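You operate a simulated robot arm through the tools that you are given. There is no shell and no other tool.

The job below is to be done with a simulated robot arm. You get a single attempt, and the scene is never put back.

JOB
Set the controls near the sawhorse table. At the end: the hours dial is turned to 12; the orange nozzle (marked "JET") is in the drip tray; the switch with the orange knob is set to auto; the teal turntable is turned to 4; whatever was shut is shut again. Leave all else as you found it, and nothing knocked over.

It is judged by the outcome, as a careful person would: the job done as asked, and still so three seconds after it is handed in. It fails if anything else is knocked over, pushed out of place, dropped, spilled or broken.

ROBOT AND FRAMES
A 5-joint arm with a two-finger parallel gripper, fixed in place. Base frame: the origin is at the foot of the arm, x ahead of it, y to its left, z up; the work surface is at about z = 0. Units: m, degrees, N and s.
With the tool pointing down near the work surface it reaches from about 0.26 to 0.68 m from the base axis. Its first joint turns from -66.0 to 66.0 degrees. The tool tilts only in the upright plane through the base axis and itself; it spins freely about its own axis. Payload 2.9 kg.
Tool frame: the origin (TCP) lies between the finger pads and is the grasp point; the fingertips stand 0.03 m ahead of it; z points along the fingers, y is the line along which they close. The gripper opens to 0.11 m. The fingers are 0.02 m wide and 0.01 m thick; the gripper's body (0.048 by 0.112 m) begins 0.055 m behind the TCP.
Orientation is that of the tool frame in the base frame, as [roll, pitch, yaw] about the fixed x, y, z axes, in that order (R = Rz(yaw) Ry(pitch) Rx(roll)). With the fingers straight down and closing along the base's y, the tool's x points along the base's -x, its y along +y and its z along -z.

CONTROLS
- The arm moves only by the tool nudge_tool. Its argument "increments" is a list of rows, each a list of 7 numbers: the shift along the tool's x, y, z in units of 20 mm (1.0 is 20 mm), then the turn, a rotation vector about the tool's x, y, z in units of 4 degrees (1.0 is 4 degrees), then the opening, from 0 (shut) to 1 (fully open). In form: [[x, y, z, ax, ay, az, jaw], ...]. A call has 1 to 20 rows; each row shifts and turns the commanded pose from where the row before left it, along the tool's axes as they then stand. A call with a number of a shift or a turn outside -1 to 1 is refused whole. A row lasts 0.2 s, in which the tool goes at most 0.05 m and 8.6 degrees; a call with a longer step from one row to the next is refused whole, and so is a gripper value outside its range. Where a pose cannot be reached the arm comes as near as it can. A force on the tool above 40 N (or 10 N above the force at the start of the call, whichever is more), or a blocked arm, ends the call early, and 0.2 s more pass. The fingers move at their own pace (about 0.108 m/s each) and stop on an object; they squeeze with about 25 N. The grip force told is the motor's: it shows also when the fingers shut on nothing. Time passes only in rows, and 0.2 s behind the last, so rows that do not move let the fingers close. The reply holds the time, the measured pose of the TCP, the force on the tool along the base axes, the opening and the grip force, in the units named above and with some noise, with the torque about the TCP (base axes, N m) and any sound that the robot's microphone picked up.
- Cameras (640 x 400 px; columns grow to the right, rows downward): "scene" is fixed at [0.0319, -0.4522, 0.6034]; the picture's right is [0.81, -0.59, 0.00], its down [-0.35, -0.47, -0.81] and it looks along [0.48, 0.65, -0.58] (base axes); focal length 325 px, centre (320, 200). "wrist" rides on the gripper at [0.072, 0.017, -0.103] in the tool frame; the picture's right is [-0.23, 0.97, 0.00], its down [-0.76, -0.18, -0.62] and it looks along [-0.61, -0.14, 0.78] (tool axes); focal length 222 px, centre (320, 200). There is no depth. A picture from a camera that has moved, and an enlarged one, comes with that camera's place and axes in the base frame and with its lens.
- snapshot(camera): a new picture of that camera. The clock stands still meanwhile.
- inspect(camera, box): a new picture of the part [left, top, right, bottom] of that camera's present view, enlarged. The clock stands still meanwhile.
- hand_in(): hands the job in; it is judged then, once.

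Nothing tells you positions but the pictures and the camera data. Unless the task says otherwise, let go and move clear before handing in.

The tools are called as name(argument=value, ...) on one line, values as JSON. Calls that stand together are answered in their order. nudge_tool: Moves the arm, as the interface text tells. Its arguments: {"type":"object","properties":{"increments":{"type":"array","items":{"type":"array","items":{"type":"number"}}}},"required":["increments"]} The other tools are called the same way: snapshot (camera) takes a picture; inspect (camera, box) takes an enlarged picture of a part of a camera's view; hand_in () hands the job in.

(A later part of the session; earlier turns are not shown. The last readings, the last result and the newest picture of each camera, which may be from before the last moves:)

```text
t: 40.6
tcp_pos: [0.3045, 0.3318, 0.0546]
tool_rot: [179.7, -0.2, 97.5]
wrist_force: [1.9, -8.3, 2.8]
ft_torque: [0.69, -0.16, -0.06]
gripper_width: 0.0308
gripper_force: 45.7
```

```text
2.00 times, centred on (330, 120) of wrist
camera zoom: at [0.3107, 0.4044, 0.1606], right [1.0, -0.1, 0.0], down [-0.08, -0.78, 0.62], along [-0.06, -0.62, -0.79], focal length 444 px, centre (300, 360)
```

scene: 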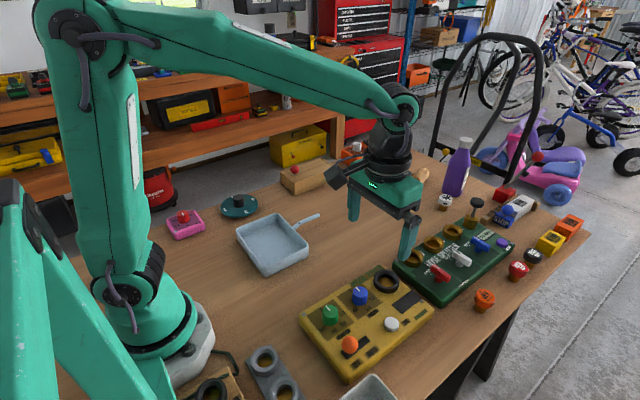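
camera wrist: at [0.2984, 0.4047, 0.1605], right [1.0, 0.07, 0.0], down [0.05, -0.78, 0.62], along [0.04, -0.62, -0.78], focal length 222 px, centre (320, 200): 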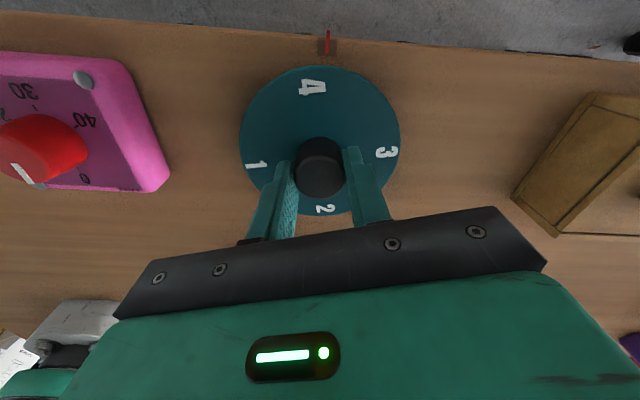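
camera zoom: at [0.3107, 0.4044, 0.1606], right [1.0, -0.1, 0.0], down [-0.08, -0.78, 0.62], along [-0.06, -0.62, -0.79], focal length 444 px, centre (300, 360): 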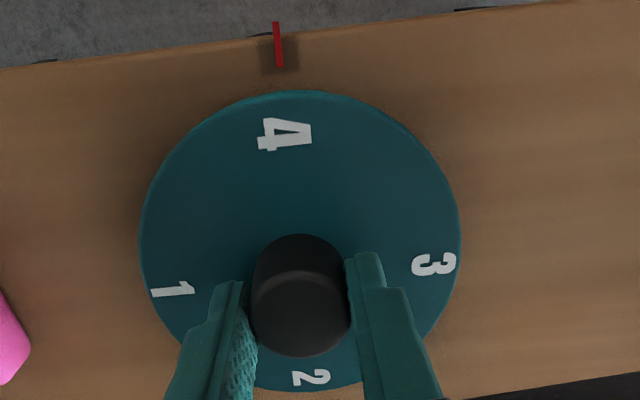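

By my measurement 4 is at 90° and the pointer at 90°, so they're aligned. I'll release, rise, and re-check.

nudge_tool(increments=[[0, 0, 0, 0, 0, 0, 0.55], [0, 0, 0, 0, 0, 0, 0.55], [0, 0, -0.9, 0, 0, 0, 0.55], [0, 0, -1, 0, 0, 0, 0.55], [0, 0, -1, 0, 0, 0, 0.55], [0, 0, -1, 0, 0, 0, 0.55], [0, 0, -1, 0, 0, 0, 0.55], [0, 0, -1, 0, 0, 0, 0.55], [0, 0, -1, 0, 0, 0, 0.55], [0, 0, -1, 0, 0, 0, 0.55], [0, 0, -1, 0, 0, 0, 0.55]])

inspect(camera="wrist", box=[220, 20, 440, 160])

snapshot(camera="wrist")

inspect(camera="scene", box=[150, 130, 410, 290])

```text
t: 43.0
tcp_pos: [0.3041, 0.3318, 0.2362]
tool_rot: [179.6, -0.2, 97.5]
wrist_force: [-0.2, 0.8, 0.1]
ft_torque: [-0.03, 0.01, 0.0]
gripper_width: 0.0602
gripper_force: 0.1
```

```text
2.86 times, centred on (330, 90) of wrist
camera zoom: at [0.3103, 0.4044, 0.3409], right [1.0, -0.1, 0.0], down [-0.08, -0.78, 0.62], along [-0.06, -0.62, -0.79], focal length 635 px, centre (291, 514)
```

zoom: 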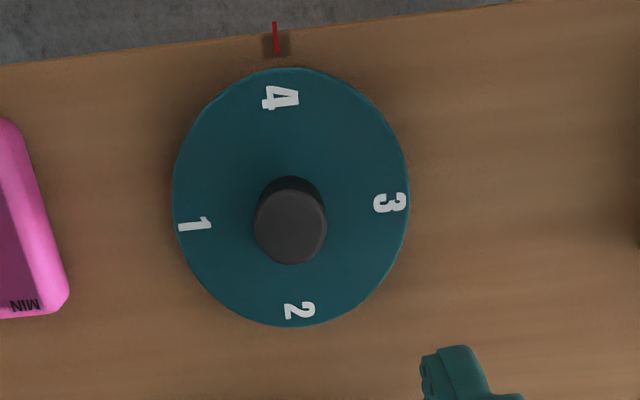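

```text
taken
camera wrist: at [0.3103, 0.4044, 0.3409], right [1.0, -0.1, 0.0], down [-0.08, -0.78, 0.62], along [-0.06, -0.62, -0.79], focal length 222 px, centre (320, 200)
```

wrist: 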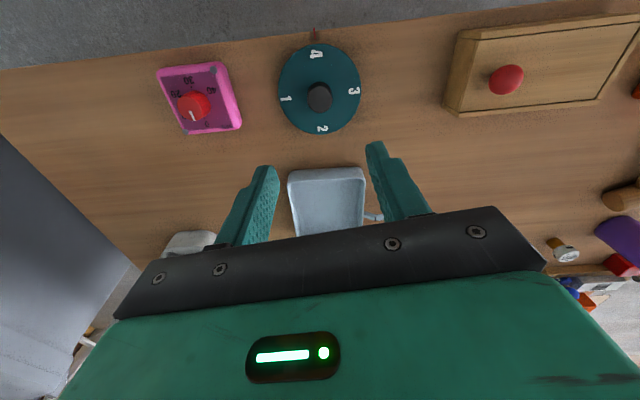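

```text
2.46 times, centred on (280, 210) of scene
camera zoom: at [0.0319, -0.4522, 0.6034], right [0.81, -0.59, 0.0], down [-0.35, -0.47, -0.81], along [0.48, 0.65, -0.58], focal length 799 px, centre (418, 175)
```

zoom: 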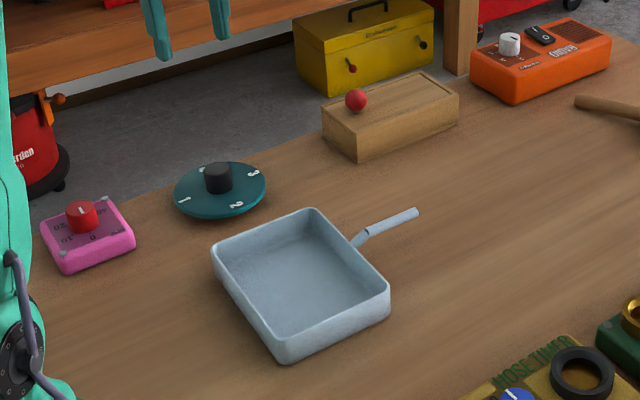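

The turntable now reads 4 at the red pointer. Next is the hours dial: I'll spin back to yaw 180 and then travel over it.

nudge_tool(increments=[[0, 0, 0, 0, 0, -1, 0.55], [0, 0, 0, 0, 0, -1, 0.55], [0, 0, 0, 0, 0, -1, 0.55], [0, 0, 0, 0, 0, -1, 0.55], [0, 0, 0, 0, 0, -1, 0.55], [0, 0, 0, 0, 0, -1, 0.55], [0, 0, 0, 0, 0, -1, 0.55], [0, 0, 0, 0, 0, -1, 0.55], [0, 0, 0, 0, 0, -1, 0.55], [0, 0, 0, 0, 0, -1, 0.55], [0, 0, 0, 0, 0, -1, 0.55], [0, 0, 0, 0, 0, -1, 0.55], [0, 0, 0, 0, 0, -1, 0.55], [0, 0, 0, 0, 0, -1, 0.55], [0, 0, 0, 0, 0, -1, 0.55], [0, 0, 0, 0, 0, -1, 0.55], [0, 0, 0, 0, 0, -1, 0.55], [0, 0, 0, 0, 0, -1, 0.55], [0, 0, 0, 0, 0, -1, 0.55], [0, 0, 0, 0, 0, -1, 0.55]])

nudge_tool(increments=[[0, 0, 0, 0, 0, -0.6, 0.55], [-0.05, -1, 0, 0, 0, 0, 0.55], [-0.05, -1, 0, 0, 0, 0, 0.55], [-0.05, -1, 0, 0, 0, 0, 0.55], [-0.05, -1, 0, 0, 0, 0, 0.55], [-0.05, -1, 0, 0, 0, 0, 0.55], [-0.05, -1, 0, 0, 0, 0, 0.55], [-0.05, -1, 0, 0, 0, 0, 0.55], [-0.05, -1, 0, 0, 0, 0, 0.55], [-0.05, -1, 0, 0, 0, 0, 0.55], [-0.05, -1, 0, 0, 0, 0, 0.55], [-0.05, -1, 0, 0, 0, 0, 0.55], [-0.05, -1, 0, 0, 0, 0, 0.55], [-0.05, -1, 0, 0, 0, 0, 0.55], [-0.05, -1, 0, 0, 0, 0, 0.55], [-0.05, -1, 0, 0, 0, 0, 0.55], [-0.05, -1, 0, 0, 0, 0, 0.55], [-0.05, -1, 0, 0, 0, 0, 0.55], [-0.05, -1, 0, 0, 0, 0, 0.55]])

```text
t: 47.2
tcp_pos: [0.3049, 0.3318, 0.2333]
tool_rot: [179.7, 0.3, 177.6]
wrist_force: [-0.1, -0.3, -0.1]
ft_torque: [0.02, 0.02, 0.03]
gripper_width: 0.0608
gripper_force: 0.2
```

```text
t: 51.2
tcp_pos: [0.323, -0.0274, 0.2331]
tool_rot: [-179.9, 0.2, 179.9]
wrist_force: [-0.2, 0.2, -0.8]
ft_torque: [0.01, 0.0, 0.0]
gripper_width: 0.0607
gripper_force: 0.1
```

nudge_tool(increments=[[-0.236, -0.876, 0.736, 0, 0, 0, 0.5], [-0.236, -0.876, 0.736, 0, 0, 0, 0.5], [-0.236, -0.876, 0.736, 0, 0, 0, 0.5], [-0.236, -0.876, 0.736, 0, 0, 0, 0.5], [-0.236, -0.876, 0.736, 0, 0, 0, 0.5], [-0.236, -0.876, 0.736, 0, 0, 0, 0.5], [-0.236, -0.876, 0.736, 0, 0, 0, 0.5]])

snapshot(camera="wrist")

inspect(camera="wrist", box=[220, 60, 440, 200])

```text
t: 52.8
tcp_pos: [0.3554, -0.1513, 0.1307]
tool_rot: [-180.0, 0.1, 179.9]
wrist_force: [-0.3, -0.4, 0.2]
ft_torque: [-0.05, 0.01, 0.04]
gripper_width: 0.0547
gripper_force: 0.0
```

```text
taken
camera wrist: at [0.2811, -0.1352, 0.2349], right [0.23, 0.97, 0.0], down [0.76, -0.18, 0.62], along [0.61, -0.14, -0.78], focal length 222 px, centre (320, 200)
```

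wrist: 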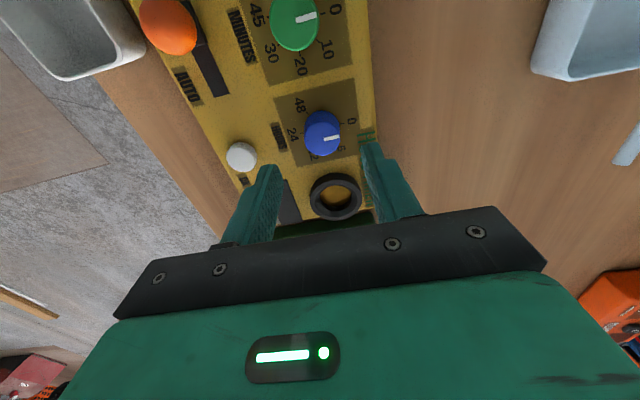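

```text
2.86 times, centred on (330, 130) of wrist
camera zoom: at [0.2811, -0.1352, 0.2349], right [0.23, 0.97, 0.0], down [0.76, -0.18, 0.62], along [0.61, -0.14, -0.78], focal length 635 px, centre (291, 400)
```

zoom: 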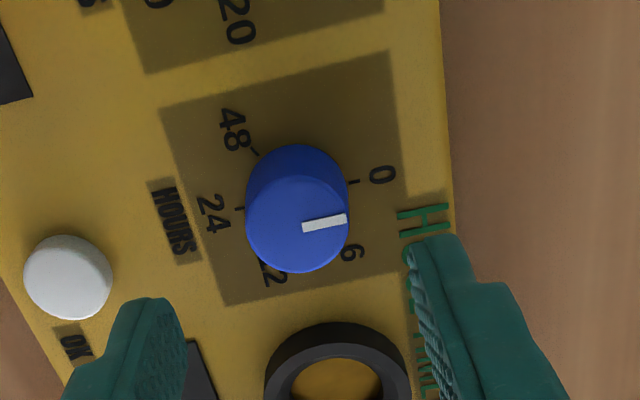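

The dial knob top is near z = 0.060 with the panel top at about 0.031, and the tool is within 1–2 mm of its axis. Descending to grip it with fingertips at about z = 0.038.

nudge_tool(increments=[[0, 0.06, 0.78, 0, 0, 0, 0.5], [0, 0, 0.78, 0, 0, 0, 0.5], [0, 0, 0.78, 0, 0, 0, 0.5], [0, 0, 0.78, 0, 0, 0, 0.5]])

inspect(camera="wrist", box=[220, 80, 440, 220])

inspect(camera="scene", box=[290, 250, 450, 390])

```text
t: 53.8
tcp_pos: [0.3551, -0.15, 0.0658]
tool_rot: [180.0, 0.1, 179.9]
wrist_force: [0.4, -0.3, -0.2]
ft_torque: [0.01, 0.0, 0.02]
gripper_width: 0.055
gripper_force: 0.1
```

```text
2.86 times, centred on (330, 150) of wrist
camera zoom: at [0.2822, -0.134, 0.1705], right [0.23, 0.97, 0.0], down [0.76, -0.18, 0.62], along [0.61, -0.14, -0.78], focal length 635 px, centre (291, 343)
```

zoom: 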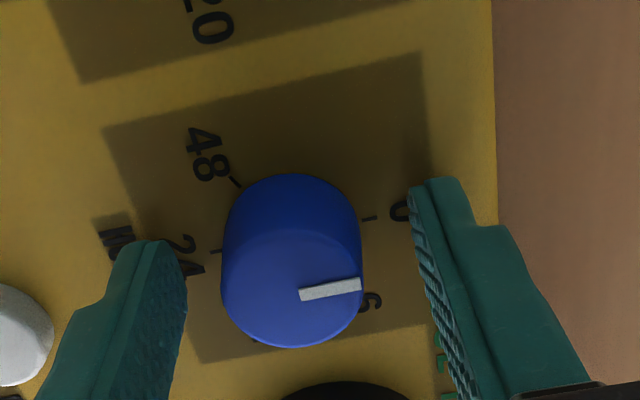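

```text
2.86 times, centred on (370, 320) of scene
camera zoom: at [0.0319, -0.4522, 0.6034], right [0.81, -0.59, 0.0], down [-0.35, -0.47, -0.81], along [0.48, 0.65, -0.58], focal length 928 px, centre (177, -143)
```

zoom: 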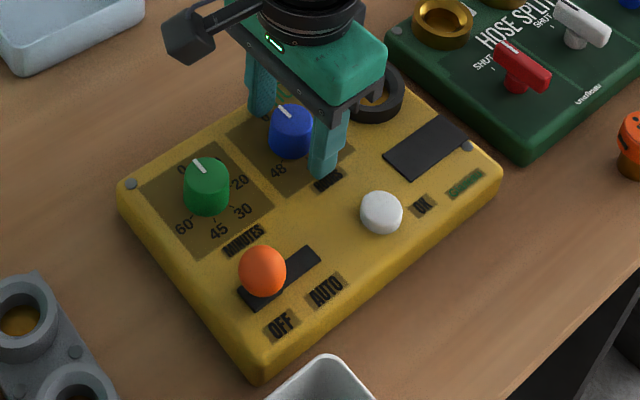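

Well aligned on the blue dial. Closing and turning clockwise.

nudge_tool(increments=[[0, 0, 0, 0, 0, 0, 0.2], [0, 0, 0, 0, 0, 0, 0.2], [0, 0, 0, 0, 0, 1, 0.2], [0, 0, 0, 0, 0, 1, 0.2], [0, 0, 0, 0, 0, 1, 0.2], [0, 0, 0, 0, 0, 1, 0.2], [0, 0, 0, 0, 0, 1, 0.2], [0, 0, 0, 0, 0, 1, 0.2], [0, 0, 0, 0, 0, 1, 0.2], [0, 0, 0, 0, 0, 1, 0.2], [0, 0, 0, 0, 0, 1, 0.2], [0, 0, 0, 0, 0, 1, 0.2]])

inspect(camera="wrist", box=[220, 80, 440, 220])

inspect(camera="scene", box=[290, 250, 450, 390])

```text
t: 56.4
tcp_pos: [0.3566, -0.1504, 0.0665]
tool_rot: [179.9, 0.3, 139.9]
wrist_force: [22.0, -7.4, -28.8]
ft_torque: [0.05, -0.22, 0.01]
gripper_width: 0.0313
gripper_force: 45.0
```

```text
2.86 times, centred on (330, 150) of wrist
camera zoom: at [0.3095, -0.0909, 0.1704], right [0.8, 0.6, 0.0], down [0.47, -0.62, 0.63], along [0.38, -0.5, -0.78], focal length 635 px, centre (291, 343)
```

zoom: 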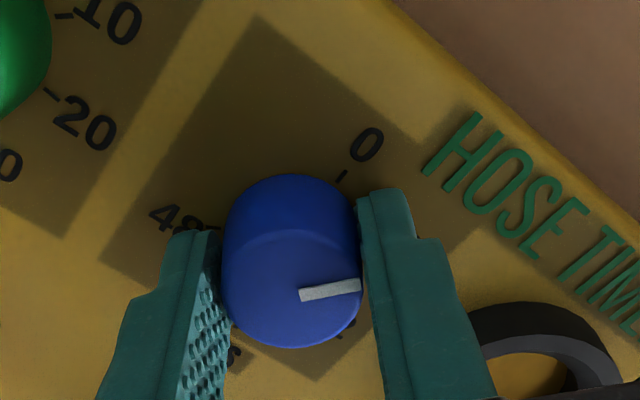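

```text
2.86 times, centred on (370, 320) of scene
camera zoom: at [0.0321, -0.4523, 0.6033], right [0.81, -0.59, 0.0], down [-0.35, -0.47, -0.81], along [0.48, 0.65, -0.58], focal length 928 px, centre (177, -143)
```

zoom: 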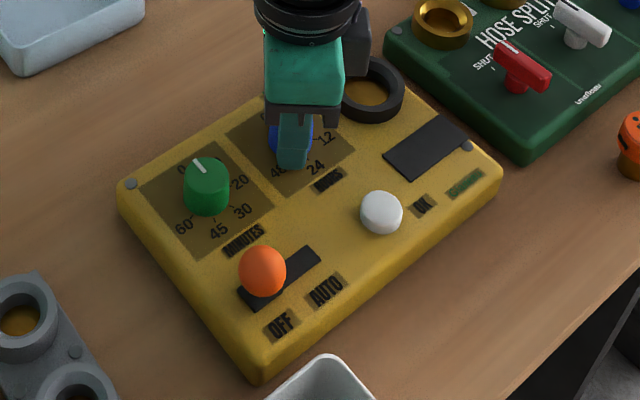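

The dial is turning with the gripper, 40° so far. Continuing to 120°.

nudge_tool(increments=[[0, 0, 0, 0, 0, 1, 0.2], [0, 0, 0, 0, 0, 1, 0.2], [0, 0, 0, 0, 0, 1, 0.2], [0, 0, 0, 0, 0, 1, 0.2], [0, 0, 0, 0, 0, 1, 0.2], [0, 0, 0, 0, 0, 1, 0.2], [0, 0, 0, 0, 0, 1, 0.2], [0, 0, 0, 0, 0, 1, 0.2], [0, 0, 0, 0, 0, 1, 0.2], [0, 0, 0, 0, 0, 1, 0.2]])

```text
t: 57.9
tcp_pos: [0.3571, -0.1497, 0.0666]
tool_rot: [179.8, 0.3, 115.4]
wrist_force: [3.1, -0.6, -4.3]
ft_torque: [0.2, 0.06, -0.01]
gripper_width: 0.0316
gripper_force: 44.9
stopped in row 7: the force on the tool passed its limit at 47 N (the readings are from after the stop); the commanded pose is now the measured one
```

nudge_tool(increments=[[0, 0, 0, 0, 0, 1, 0.2], [0, 0, 0, 0, 0, 1, 0.2], [0, 0, 0, 0, 0, 1, 0.2], [0, 0, 0, 0, 0, 1, 0.2], [0, 0, 0, 0, 0, 1, 0.2], [0, 0, 0, 0, 0, 1, 0.2], [0, 0, 0, 0, 0, 1, 0.2], [0, 0, 0, 0, 0, 1, 0.2], [0, 0, 0, 0, 0, 1, 0.2], [0, 0, 0, 0, 0, 1, 0.2], [0, 0, 0, 0, 0, 1, 0.2], [0, 0, 0, 0, 0, 1, 0.2]])

inspect(camera="wrist", box=[220, 80, 440, 220])

```text
t: 60.5
tcp_pos: [0.3558, -0.1494, 0.0664]
tool_rot: [179.8, 0.0, 67.2]
wrist_force: [11.5, -9.1, -21.4]
ft_torque: [-0.27, -0.23, -0.02]
gripper_width: 0.0313
gripper_force: 44.8
```

```text
2.86 times, centred on (330, 150) of wrist
camera zoom: at [0.3983, -0.0901, 0.1712], right [0.81, -0.59, 0.0], down [-0.46, -0.63, 0.62], along [-0.36, -0.51, -0.78], focal length 635 px, centre (291, 343)
```

zoom: 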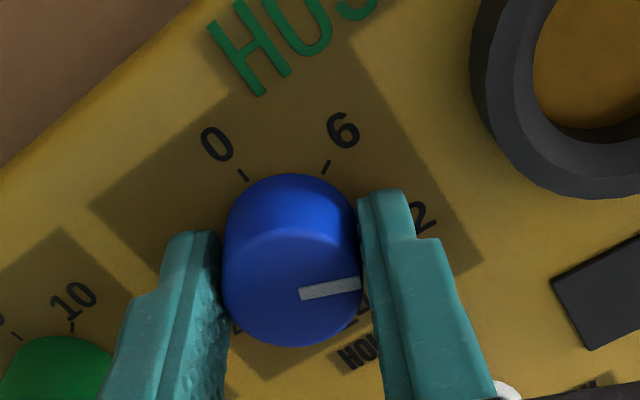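

The pointer is at about -24.6°; the 12 mark is at about -30°. Turning 6° more, then releasing and rising.

nudge_tool(increments=[[0, 0, 0, 0, 0, 0.75, 0.2], [0, 0, 0, 0, 0, 0.75, 0.2], [0, 0, 0, 0, 0, 0, 0.5], [0, 0, 0, 0, 0, 0, 0.5], [0, 0, -0.6, 0, 0, 0, 0.5], [0, 0, -1, 0, 0, 0, 0.5], [0, 0, -1, 0, 0, 0, 0.5], [0, 0, -1, 0, 0, 0, 0.5], [0, 0, -1, 0, 0, 0, 0.5], [0, 0, -1, 0, 0, 0, 0.5]])

inspect(camera="wrist", box=[220, 40, 440, 180])

inspect(camera="scene", box=[290, 250, 450, 390])

```text
t: 62.7
tcp_pos: [0.355, -0.1495, 0.1796]
tool_rot: [179.8, 0.0, 61.4]
wrist_force: [0.1, 0.1, 0.0]
ft_torque: [0.0, -0.02, 0.0]
gripper_width: 0.055
gripper_force: 0.0
```

```text
2.86 times, centred on (330, 110) of wrist
camera zoom: at [0.4021, -0.0943, 0.2847], right [0.75, -0.67, 0.0], down [-0.52, -0.58, 0.62], along [-0.41, -0.47, -0.78], focal length 635 px, centre (291, 457)
```

zoom: 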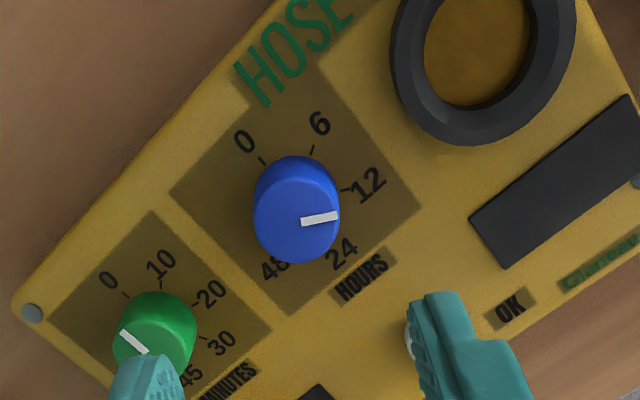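

```text
2.86 times, centred on (370, 320) of scene
camera zoom: at [0.0319, -0.4522, 0.6034], right [0.81, -0.59, 0.0], down [-0.35, -0.47, -0.81], along [0.48, 0.65, -0.58], focal length 928 px, centre (177, -143)
```

zoom: 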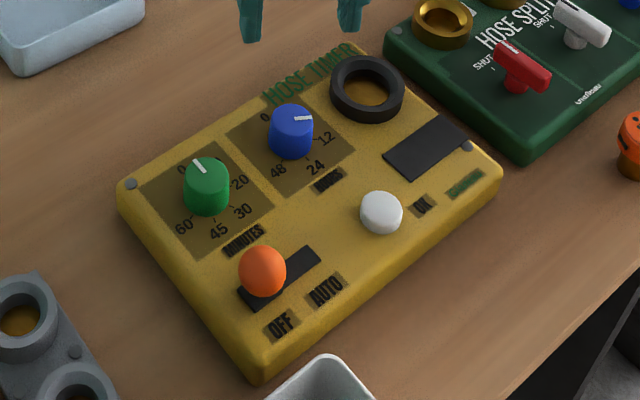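

The dial pointer now sits on the 12 mark. Next is the orange switch: I'll spin to yaw 0 so the fingers close along y, across the slot, and hover over the knob.

nudge_tool(increments=[[0, 0, 0, 0, 0, 1, 0.5], [0, 0, 0, 0, 0, 1, 0.5], [0, 0, 0, 0, 0, 1, 0.5], [0, 0, 0, 0, 0, 1, 0.5], [0, 0, 0, 0, 0, 1, 0.5], [0, 0, 0, 0, 0, 1, 0.5], [0, 0, 0, 0, 0, 1, 0.5], [0, 0, 0, 0, 0, 1, 0.5], [0, 0, 0, 0, 0, 1, 0.5], [0, 0, 0, 0, 0, 1, 0.5], [0, 0, 0, 0, 0, 1, 0.5], [0, 0, 0, 0, 0, 1, 0.5], [0, 0, 0, 0, 0, 1, 0.5], [0, 0, 0, 0, 0, 1, 0.5], [0, 0, 0, 0, 0, 1, 0.5], [0, 0, 0, 0, 0, 0.35, 0.5]])

```text
t: 66.1
tcp_pos: [0.3554, -0.1492, 0.1801]
tool_rot: [179.8, -0.3, -0.1]
wrist_force: [-0.1, -1.1, 0.1]
ft_torque: [0.0, 0.01, -0.02]
gripper_width: 0.0551
gripper_force: 0.0
```

nudge_tool(increments=[[-0.924, 0.768, 0, 0, 0, 0, 0.5], [-0.924, 0.768, 0, 0, 0, 0, 0.5], [-0.924, 0.768, 0, 0, 0, 0, 0.5], [-0.924, 0.768, 0, 0, 0, 0, 0.5], [-0.924, 0.768, 0, 0, 0, 0, 0.5]])

snapshot(camera="wrist")

inspect(camera="wrist", box=[220, 40, 440, 180])

```text
t: 67.3
tcp_pos: [0.2618, -0.2268, 0.178]
tool_rot: [179.9, -0.2, 0.0]
wrist_force: [0.1, 0.2, 0.6]
ft_torque: [0.01, -0.01, 0.0]
gripper_width: 0.055
gripper_force: 0.0
```

```text
taken
camera wrist: at [0.333, -0.2439, 0.2827], right [-0.23, -0.97, 0.0], down [-0.76, 0.18, 0.62], along [-0.6, 0.14, -0.78], focal length 222 px, centre (320, 200)
```

wrist: 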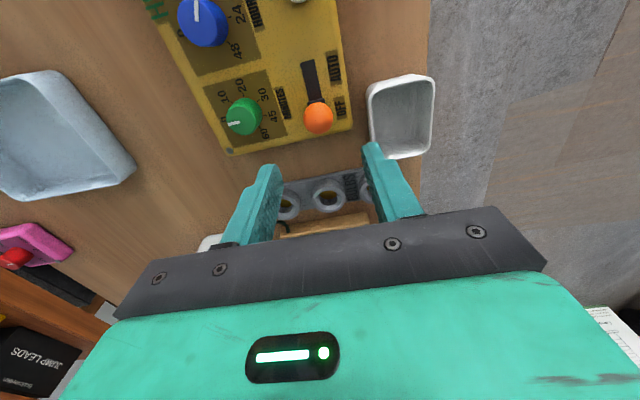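

```text
2.86 times, centred on (330, 110) of wrist
camera zoom: at [0.333, -0.2439, 0.2827], right [-0.23, -0.97, 0.0], down [-0.76, 0.18, 0.62], along [-0.6, 0.14, -0.78], focal length 635 px, centre (291, 457)
```

zoom: 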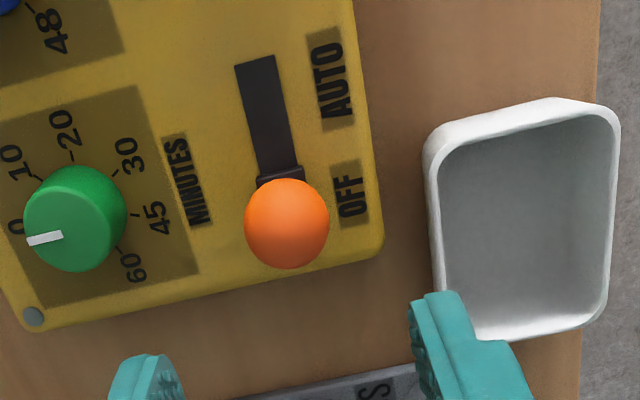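

The switch is a slider; its ball centre is at about (0.263, -0.226, 0.060), right under the tool. Descending and gripping it across the slot.

nudge_tool(increments=[[0.05, -0.03, 1, 0, 0, 0, 0.5], [0, 0, 1, 0, 0, 0, 0.5], [0, 0, 1, 0, 0, 0, 0.5], [0, 0, 1, 0, 0, 0, 0.5], [0, 0, 1, 0, 0, 0, 0.5]])

inspect(camera="wrist", box=[220, 80, 440, 220])

inspect(camera="scene", box=[290, 250, 450, 390])

```text
t: 68.5
tcp_pos: [0.2634, -0.2261, 0.0765]
tool_rot: [179.8, -0.2, 0.0]
wrist_force: [0.3, 0.5, -0.9]
ft_torque: [-0.03, -0.02, -0.03]
gripper_width: 0.055
gripper_force: 0.1
```

```text
2.86 times, centred on (330, 150) of wrist
camera zoom: at [0.3353, -0.2437, 0.1826], right [-0.23, -0.97, 0.0], down [-0.76, 0.18, 0.62], along [-0.6, 0.14, -0.78], focal length 635 px, centre (291, 343)
```

zoom: 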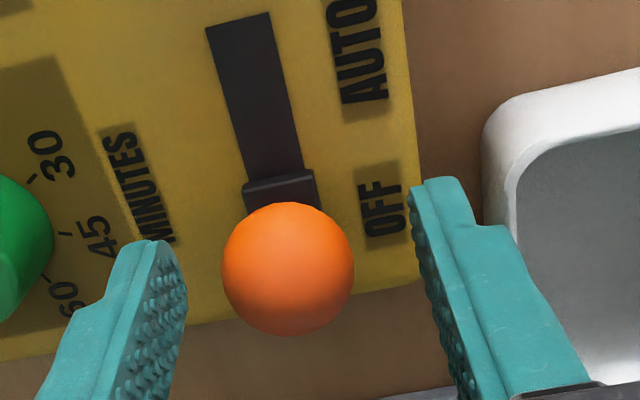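

```text
2.86 times, centred on (370, 320) of scene
camera zoom: at [0.0319, -0.4522, 0.6034], right [0.81, -0.59, 0.0], down [-0.35, -0.47, -0.81], along [0.48, 0.65, -0.58], focal length 928 px, centre (177, -143)
```

zoom: 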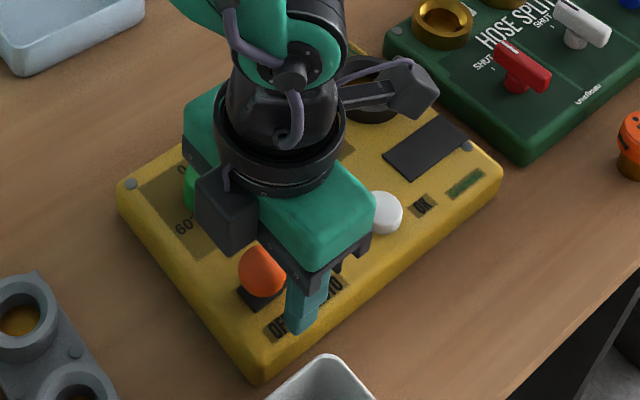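

nudge_tool(increments=[[0, 0, 0, 0, 0, 0, 0.15], [0, 0, 0, 0, 0, 0, 0.15], [0.25, 0, 0, 0, 0, 0, 0.15], [0.25, 0, 0, 0, 0, 0, 0.15], [0.25, 0, 0, 0, 0, 0, 0.15]])

inspect(camera="wrist", box=[220, 80, 440, 220])

```text
t: 69.7
tcp_pos: [0.2788, -0.2256, 0.0773]
tool_rot: [180.0, 0.0, 0.0]
wrist_force: [0.0, 24.1, 5.3]
ft_torque: [0.43, 0.03, -0.09]
gripper_width: 0.0279
gripper_force: 44.8
```

```text
2.86 times, centred on (330, 150) of wrist
camera zoom: at [0.3505, -0.2431, 0.182], right [-0.23, -0.97, 0.0], down [-0.76, 0.18, 0.62], along [-0.61, 0.14, -0.78], focal length 635 px, centre (291, 343)
```

zoom: 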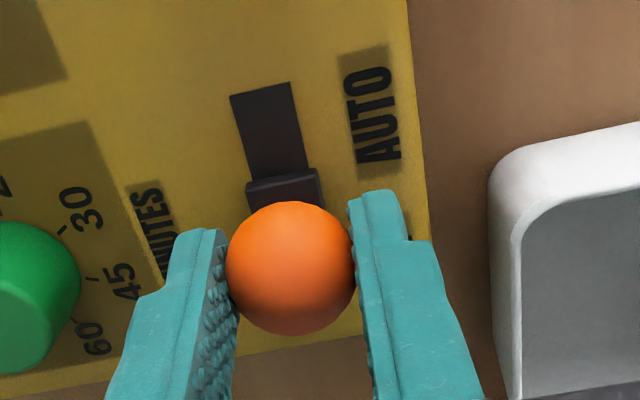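

The slider is moving smoothly. Continuing toward AUTO, with a small correction for the side force.

nudge_tool(increments=[[0.25, -0.06, 0, 0, 0, 0, 0.15], [0.25, 0, 0, 0, 0, 0, 0.15], [0.25, 0, 0, 0, 0, 0, 0.15]])

inspect(camera="wrist", box=[220, 80, 440, 220])

```text
t: 70.5
tcp_pos: [0.2951, -0.2253, 0.0774]
tool_rot: [179.8, -0.2, -0.1]
wrist_force: [-2.2, 1.8, -19.3]
ft_torque: [0.02, -0.12, -0.05]
gripper_width: 0.0278
gripper_force: 45.1
```

```text
2.86 times, centred on (330, 150) of wrist
camera zoom: at [0.3654, -0.2427, 0.1825], right [-0.23, -0.97, 0.0], down [-0.76, 0.18, 0.62], along [-0.6, 0.14, -0.78], focal length 635 px, centre (291, 343)
```

zoom: 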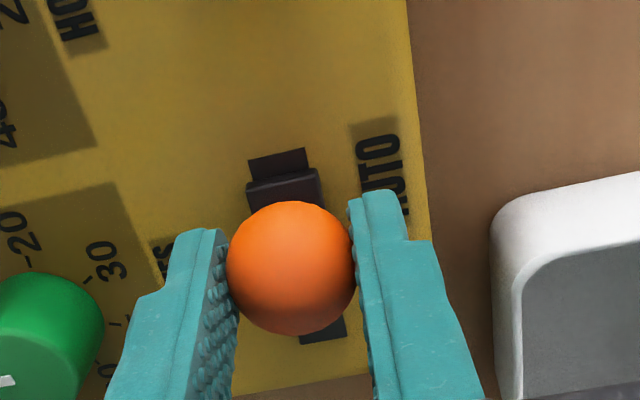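

There's still some slot ahead of the block. I'll push on gently until it reaches its end.

nudge_tool(increments=[[0.15, 0, 0, 0, 0, 0, 0.15], [0.15, 0, 0, 0, 0, 0, 0.15]])

inspect(camera="wrist", box=[220, 80, 440, 220])

```text
t: 71.3
tcp_pos: [0.2958, -0.2257, 0.0781]
tool_rot: [-179.8, 0.4, -0.4]
wrist_force: [-15.5, -10.9, 8.1]
ft_torque: [-0.08, 0.99, -0.1]
gripper_width: 0.0281
gripper_force: 44.9
stopped in row 2: the force on the tool passed its limit at 41 N (the readings are from after the stop); the commanded pose is now the measured one
```

```text
2.86 times, centred on (330, 150) of wrist
camera zoom: at [0.3677, -0.2439, 0.1818], right [-0.23, -0.97, 0.0], down [-0.76, 0.18, 0.63], along [-0.61, 0.15, -0.78], focal length 635 px, centre (291, 343)
```

zoom: 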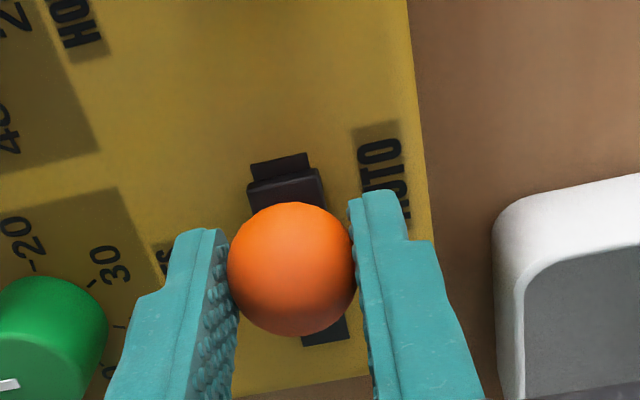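

It hit its end stop at x ≈ 0.296, next to AUTO. Releasing and rising.

nudge_tool(increments=[[0, 0, 0, 0, 0, 0, 0.45], [0, 0, 0, 0, 0, 0, 0.45], [0, 0, -0.6, 0, 0, 0, 0.45], [0, 0, -1, 0, 0, 0, 0.45], [0, 0, -1, 0, 0, 0, 0.45], [0, 0, -1, 0, 0, 0, 0.45], [0, 0, -1, 0, 0, 0, 0.45], [0, 0, -1, 0, 0, 0, 0.45], [0, 0, -1, 0, 0, 0, 0.45]])

inspect(camera="wrist", box=[220, 40, 440, 180])

inspect(camera="scene", box=[290, 250, 450, 390])

snapshot(camera="wrist")

```text
t: 73.3
tcp_pos: [0.2982, -0.2268, 0.2115]
tool_rot: [-179.9, 0.2, -0.3]
wrist_force: [0.5, 0.7, 1.2]
ft_torque: [0.0, 0.01, 0.0]
gripper_width: 0.0497
gripper_force: 0.0
```

```text
2.86 times, centred on (330, 110) of wrist
camera zoom: at [0.3694, -0.2454, 0.3157], right [-0.23, -0.97, 0.0], down [-0.76, 0.18, 0.62], along [-0.61, 0.15, -0.78], focal length 635 px, centre (291, 457)
```

zoom: 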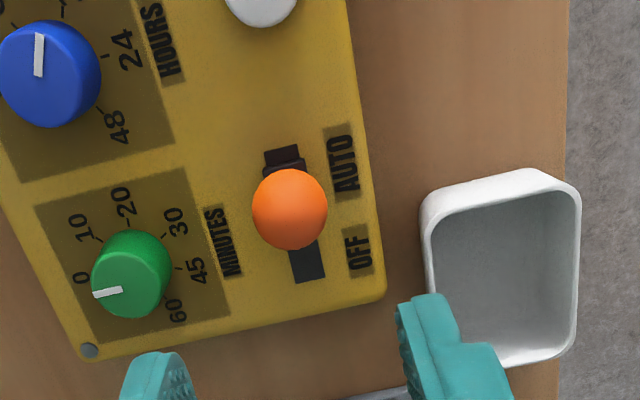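

```text
2.86 times, centred on (370, 320) of scene
camera zoom: at [0.0319, -0.4522, 0.6034], right [0.81, -0.59, 0.0], down [-0.35, -0.47, -0.81], along [0.48, 0.65, -0.58], focal length 928 px, centre (177, -143)
```

zoom: 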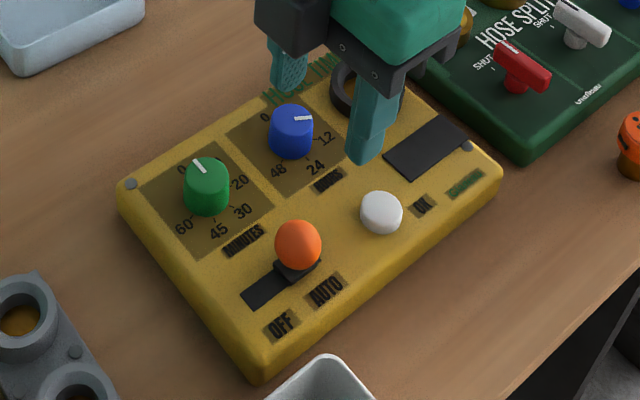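

```text
taken
camera wrist: at [0.3694, -0.2454, 0.3157], right [-0.23, -0.97, 0.0], down [-0.76, 0.18, 0.62], along [-0.61, 0.15, -0.78], focal length 222 px, centre (320, 200)
```

wrist: 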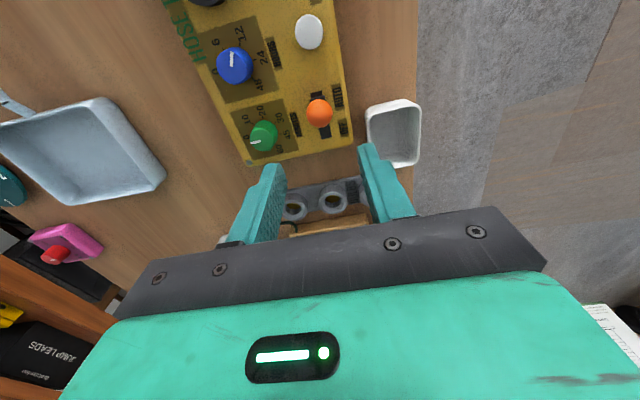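

The switch now sits at AUTO with nothing else disturbed. Next comes the nozzle, so I need to settle which vessel is the drip tray; I'll zoom in on both from this angle.

inspect(camera="wrist", box=[0, 80, 190, 210])

inspect(camera="wrist", box=[340, 80, 460, 180])

inspect(camera="scene", box=[340, 100, 600, 260])

```text
3.08 times, centred on (95, 145) of wrist
camera zoom: at [0.3694, -0.2454, 0.3157], right [-0.23, -0.97, 0.0], down [-0.76, 0.18, 0.62], along [-0.61, 0.15, -0.78], focal length 684 px, centre (1012, 369)
```

zoom: 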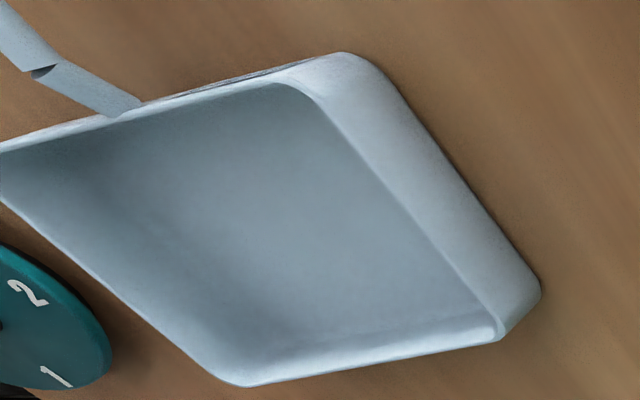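

```text
4.00 times, centred on (400, 130) of wrist
camera zoom: at [0.3694, -0.2454, 0.3157], right [-0.23, -0.97, 0.0], down [-0.76, 0.18, 0.62], along [-0.61, 0.15, -0.78], focal length 888 px, centre (0, 480)
```

zoom: 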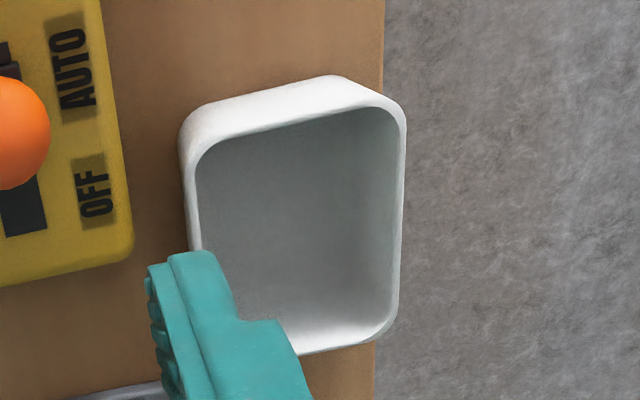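

```text
2.46 times, centred on (470, 180) of scene
camera zoom: at [0.0319, -0.4522, 0.6034], right [0.81, -0.59, 0.0], down [-0.35, -0.47, -0.81], along [0.48, 0.65, -0.58], focal length 799 px, centre (-49, 249)
```

zoom: 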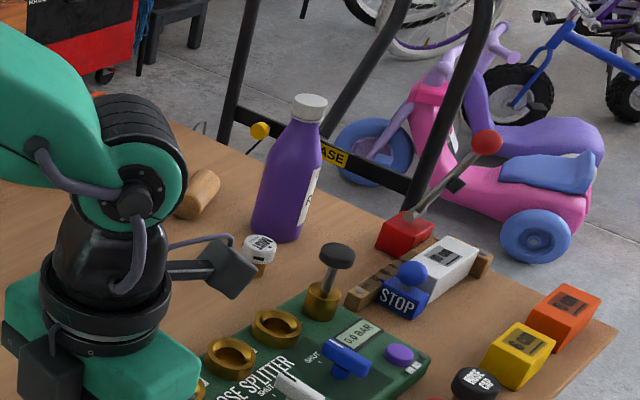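

Neither vessel carries a label. Before deciding, I'll survey the rest of the bench, including near the robot's base, in case there's another candidate.

nudge_tool(increments=[[-0.19, -0.385, -0.95, 0, 0, 0, 0.45], [-0.19, -0.385, -0.95, 0, 0, 0, 0.45], [-0.19, -0.385, -0.95, 0, 0, 0, 0.45], [-0.19, -0.385, -0.95, 0, 0, 0, 0.45], [-0.19, -0.385, -0.95, 0, 0, 0, 0.45], [-0.19, -0.385, -0.95, 0, 0, 0, 0.45], [-0.19, -0.385, -0.95, 0, 0, 0, 0.45], [-0.19, -0.385, -0.95, 0, 0, 0, 0.45], [-0.19, -0.385, -0.95, 0, 0, 0, 0.45], [-0.19, -0.385, -0.95, 0, 0, 0, 0.45]])

snapshot(camera="wrist")

inspect(camera="wrist", box=[200, 60, 440, 220])

snapshot(camera="scene")

```text
t: 75.5
tcp_pos: [0.2636, -0.1482, 0.3991]
tool_rot: [-179.9, 0.1, -0.3]
wrist_force: [-0.3, -0.2, 0.7]
ft_torque: [0.0, 0.0, 0.02]
gripper_width: 0.0496
gripper_force: 0.0
```

```text
taken
camera wrist: at [0.3336, -0.1664, 0.5031], right [-0.23, -0.97, 0.0], down [-0.76, 0.18, 0.63], along [-0.61, 0.15, -0.78], focal length 222 px, centre (320, 200)
```

wrist: 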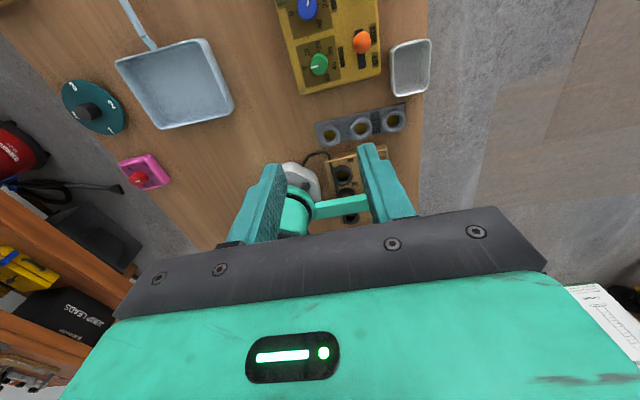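

```text
2.50 times, centred on (320, 140) of wrist
camera zoom: at [0.3336, -0.1664, 0.5031], right [-0.23, -0.97, 0.0], down [-0.76, 0.18, 0.63], along [-0.61, 0.15, -0.78], focal length 555 px, centre (320, 350)
```

zoom: 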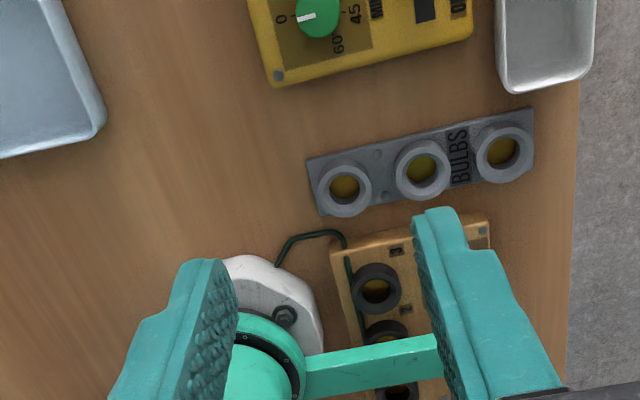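

```text
taken
```

scene: 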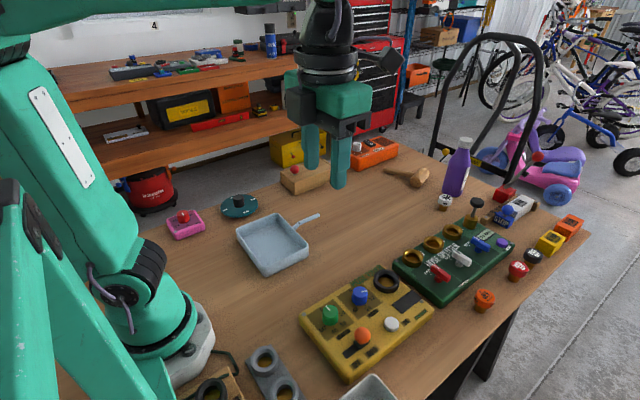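

There's no third candidate near the base. I'll look at the pan up close for any distinguishing features.

nudge_tool(increments=[[0.15, -1, -0.1, 0, 0, 0, 0.45], [0.15, -1, 0.3, 0, 0, 0, 0.45], [0.15, -1, 0.6, 0, 0, 0, 0.45], [0.15, -1, 0.6, 0, 0, 0, 0.45], [0.15, -1, 0.6, 0, 0, 0, 0.45], [0.15, -1, 0.6, 0, 0, 0, 0.45], [0.15, -1, 0.6, 0, 0, 0, 0.45], [0.15, -1, 0.6, 0, 0, 0, 0.45], [0.15, -1, 0.6, 0, 0, 0, 0.45], [0.15, -1, 0.6, 0, 0, 0, 0.45], [0.15, -1, 0.6, 0, 0, 0, 0.45], [0.15, -1, 0.6, 0, 0, 0, 0.45], [0.15, -1, 0.6, 0, 0, 0, 0.45], [0.15, -1, 0.6, 0, 0, 0, 0.45]])

snapshot(camera="wrist")

inspect(camera="wrist", box=[200, 0, 440, 180])

```text
t: 78.5
tcp_pos: [0.2836, -0.0365, 0.2527]
tool_rot: [179.9, 0.0, 0.0]
wrist_force: [0.4, 0.8, 0.2]
ft_torque: [0.0, 0.0, 0.02]
gripper_width: 0.0496
gripper_force: 0.1
out of reach, approached as far as the arm can: row 6, 7, 8, 9, 10, 11, 12, 13, 14
```

```text
taken
camera wrist: at [0.3554, -0.0559, 0.3562], right [-0.23, -0.97, 0.0], down [-0.76, 0.18, 0.62], along [-0.61, 0.14, -0.78], focal length 222 px, centre (320, 200)
```

wrist: 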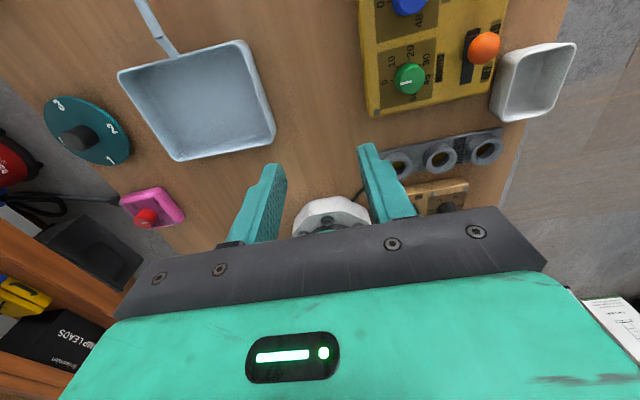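

```text
2.22 times, centred on (320, 90) of wrist
camera zoom: at [0.3554, -0.0559, 0.3562], right [-0.23, -0.97, 0.0], down [-0.76, 0.18, 0.62], along [-0.61, 0.14, -0.78], focal length 494 px, centre (320, 444)
```

zoom: 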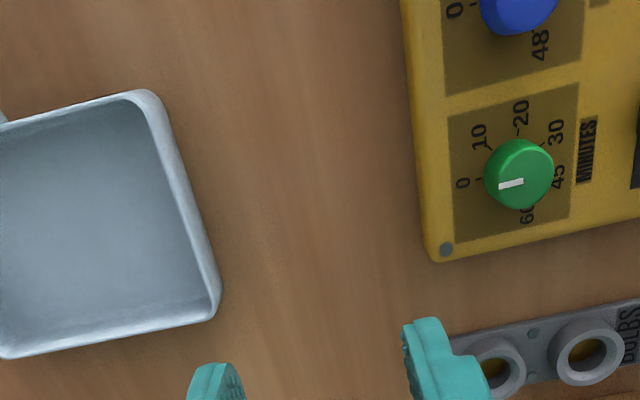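

The spin limit stopped me short. I'll unwind the tool toward yaw 90 so the camera can look at the pan from its +y side.

nudge_tool(increments=[[0, 0, 0, 0, 0, -1, 0.45], [0, 0, 0, 0, 0, -1, 0.45], [0, 0, 0, 0, 0, -1, 0.45], [0, 0, 0, 0, 0, -1, 0.45], [0, 0, 0, 0, 0, -1, 0.45], [0, 0, 0, 0, 0, -1, 0.45], [0, 0, 0, 0, 0, -1, 0.45], [0, 0, 0, 0, 0, -1, 0.45], [0, 0, 0, 0, 0, -1, 0.45], [0, 0, 0, 0, 0, -1, 0.45], [0, 0, 0, 0, 0, -1, 0.45], [0, 0, 0, 0, 0, -1, 0.45], [0, 0, 0, 0, 0, -1, 0.45], [0, 0, 0, 0, 0, -1, 0.45], [0, 0, 0, 0, 0, -1, 0.45], [0, 0, 0, 0, 0, -1, 0.45], [0, 0, 0, 0, 0, -1, 0.45], [0, 0, 0, 0, 0, -1, 0.45], [0, 0, 0, 0, 0, -1, 0.45], [0, 0, 0, 0, 0, -1, 0.45]])

snapshot(camera="wrist")

inspect(camera="wrist", box=[220, 40, 440, 200])

```text
t: 82.7
tcp_pos: [0.2835, -0.0372, 0.252]
tool_rot: [-179.8, 0.0, 79.8]
wrist_force: [0.1, 0.9, -1.2]
ft_torque: [0.0, -0.01, 0.03]
gripper_width: 0.0497
gripper_force: 0.1
```

```text
taken
camera wrist: at [0.3125, 0.0304, 0.357], right [0.92, -0.4, 0.0], down [-0.31, -0.72, 0.62], along [-0.25, -0.57, -0.78], focal length 222 px, centre (320, 200)
```

wrist: 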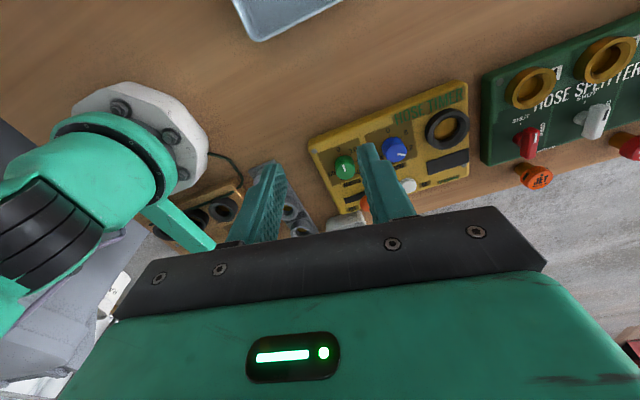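

```text
2.50 times, centred on (330, 120) of wrist
camera zoom: at [0.3125, 0.0304, 0.357], right [0.92, -0.4, 0.0], down [-0.31, -0.72, 0.62], along [-0.25, -0.57, -0.78], focal length 555 px, centre (295, 400)
```

zoom: 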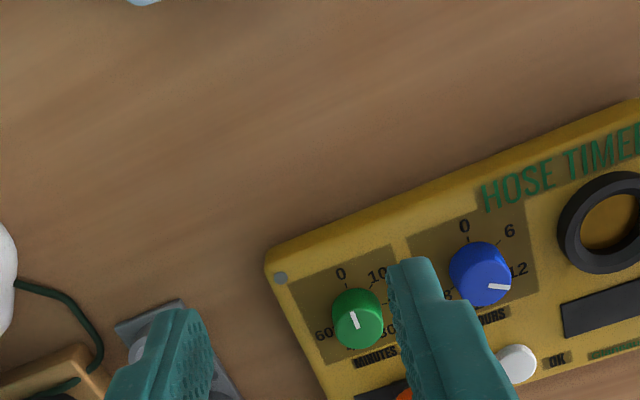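

nudge_tool(increments=[[0.93, -0.074, 0.28, 0, 0, 0, 0.45], [0.93, -0.074, 0.28, 0, 0, 0, 0.45], [0.93, -0.074, 0.28, 0, 0, 0, 0.45], [0.93, -0.074, 0.28, 0, 0, 0, 0.45], [0.93, -0.074, 0.28, 0, 0, 0, 0.45], [0.93, -0.074, 0.28, 0, 0, 0, 0.45], [0.93, -0.074, 0.28, 0, 0, 0, 0.45], [0.93, -0.074, 0.28, 0, 0, 0, 0.45], [0.93, -0.074, 0.28, 0, 0, 0, 0.45]])

snapshot(camera="wrist")

inspect(camera="wrist", box=[200, 20, 440, 200])

```text
t: 84.7
tcp_pos: [0.2998, 0.1298, 0.2046]
tool_rot: [179.9, 0.0, 79.7]
wrist_force: [0.4, 0.3, -0.4]
ft_torque: [0.0, -0.01, -0.02]
gripper_width: 0.0496
gripper_force: 0.0
```

```text
taken
camera wrist: at [0.3283, 0.1966, 0.3084], right [0.92, -0.4, 0.0], down [-0.31, -0.72, 0.62], along [-0.25, -0.57, -0.78], focal length 222 px, centre (320, 200)
```

wrist: 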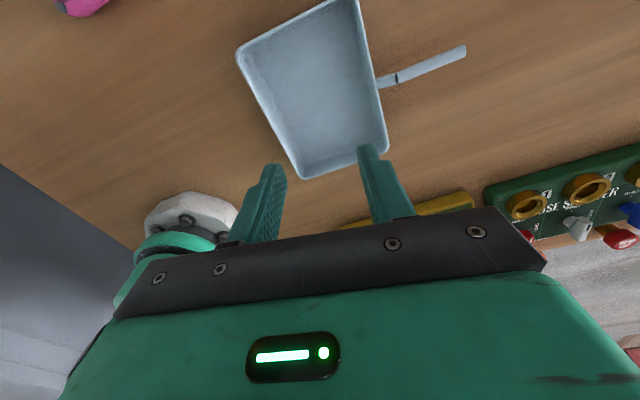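

```text
2.22 times, centred on (320, 110) of wrist
camera zoom: at [0.3283, 0.1966, 0.3084], right [0.92, -0.4, 0.0], down [-0.31, -0.72, 0.62], along [-0.25, -0.57, -0.78], focal length 494 px, centre (320, 400)
```

zoom: 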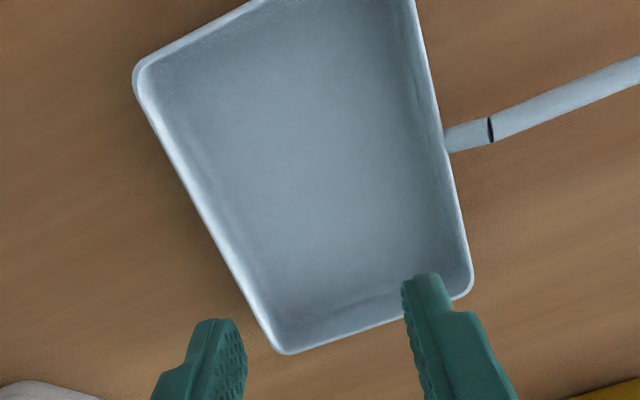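

The pan is a wide, shallow galvanised tray, about 165 × 125 × 30 mm; the tub is small and deep, about 77 × 61 × 48 mm. I'll measure the nozzle up close next, since whether it fits will help settle this, keeping the fingers aligned along x to stay clear of the splitter panel.

nudge_tool(increments=[[0, 0, 0, 0, 0, -1, 0.65], [0, 0, 0, 0, 0, -1, 0.65], [0, 0, 0, 0, 0, -0.6, 0.65], [-0.98, 0.6, 0, 0, 0, 0, 0.65], [-0.98, 0.6, 0, 0, 0, 0, 0.65], [-0.98, 0.6, 0, 0, 0, 0, 0.65], [-0.98, 0.6, 0, 0, 0, 0, 0.65], [-0.98, 0.6, 0, 0, 0, 0, 0.65], [-0.98, 0.6, 0, 0, 0, 0, 0.65], [-0.98, 0.6, 0, 0, 0, 0, 0.65], [-0.98, 0.6, 0, 0, 0, 0, 0.65], [-0.98, 0.6, 0, 0, 0, 0, 0.65], [-0.98, 0.6, 0, 0, 0, 0, 0.65]])

nudge_tool(increments=[[-0.98, 0.6, 0, 0, 0, 0, 0.65], [-0.98, 0.6, 0, 0, 0, 0, 0.65], [-0.98, 0.6, 0, 0, 0, 0, 0.65], [-0.98, 0.6, 0, 0, 0, 0, 0.65], [-0.98, 0.6, 0, 0, 0, 0, 0.65], [-0.98, 0.6, 0, 0, 0, 0, 0.65], [-0.98, 0.6, 0, 0, 0, 0, 0.65], [-0.98, 0.6, 0, 0, 0, 0, 0.65], [-0.98, 0.6, 0, 0, 0, 0, 0.65]])

snapshot(camera="wrist")

snapshot(camera="scene")

```text
t: 87.5
tcp_pos: [0.4205, -0.0645, 0.2002]
tool_rot: [-179.8, 0.1, 90.0]
wrist_force: [-1.1, 0.2, -0.1]
ft_torque: [-0.01, 0.01, 0.02]
gripper_width: 0.0716
gripper_force: 0.0
```

```text
t: 89.5
tcp_pos: [0.5295, -0.243, 0.1975]
tool_rot: [-180.0, -0.1, 90.1]
wrist_force: [0.5, 0.5, -0.2]
ft_torque: [0.02, 0.03, 0.03]
gripper_width: 0.0716
gripper_force: 0.1
```

```text
taken
camera wrist: at [0.5457, -0.1721, 0.3022], right [0.97, -0.23, 0.0], down [-0.17, -0.76, 0.62], along [-0.14, -0.61, -0.78], focal length 222 px, centre (320, 200)
```

wrist: 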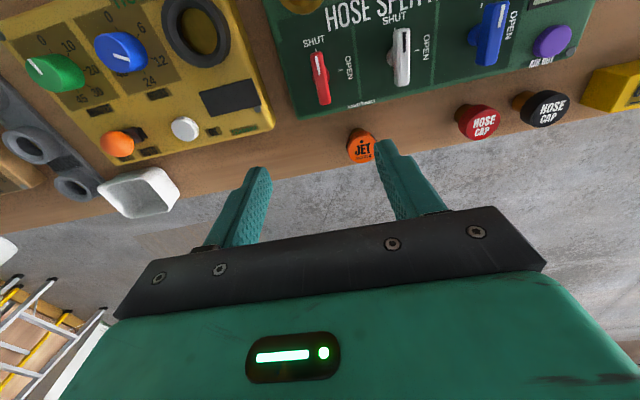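

```text
taken
```

scene: 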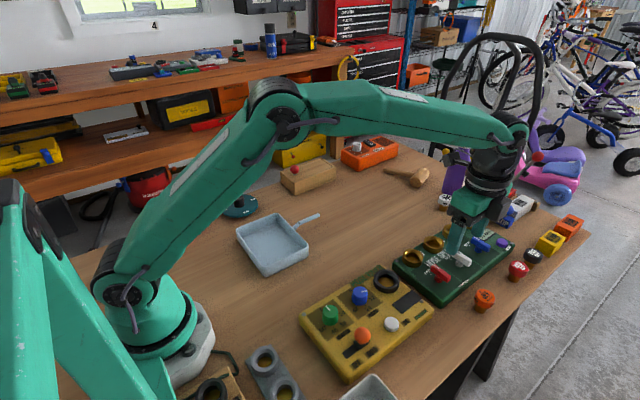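

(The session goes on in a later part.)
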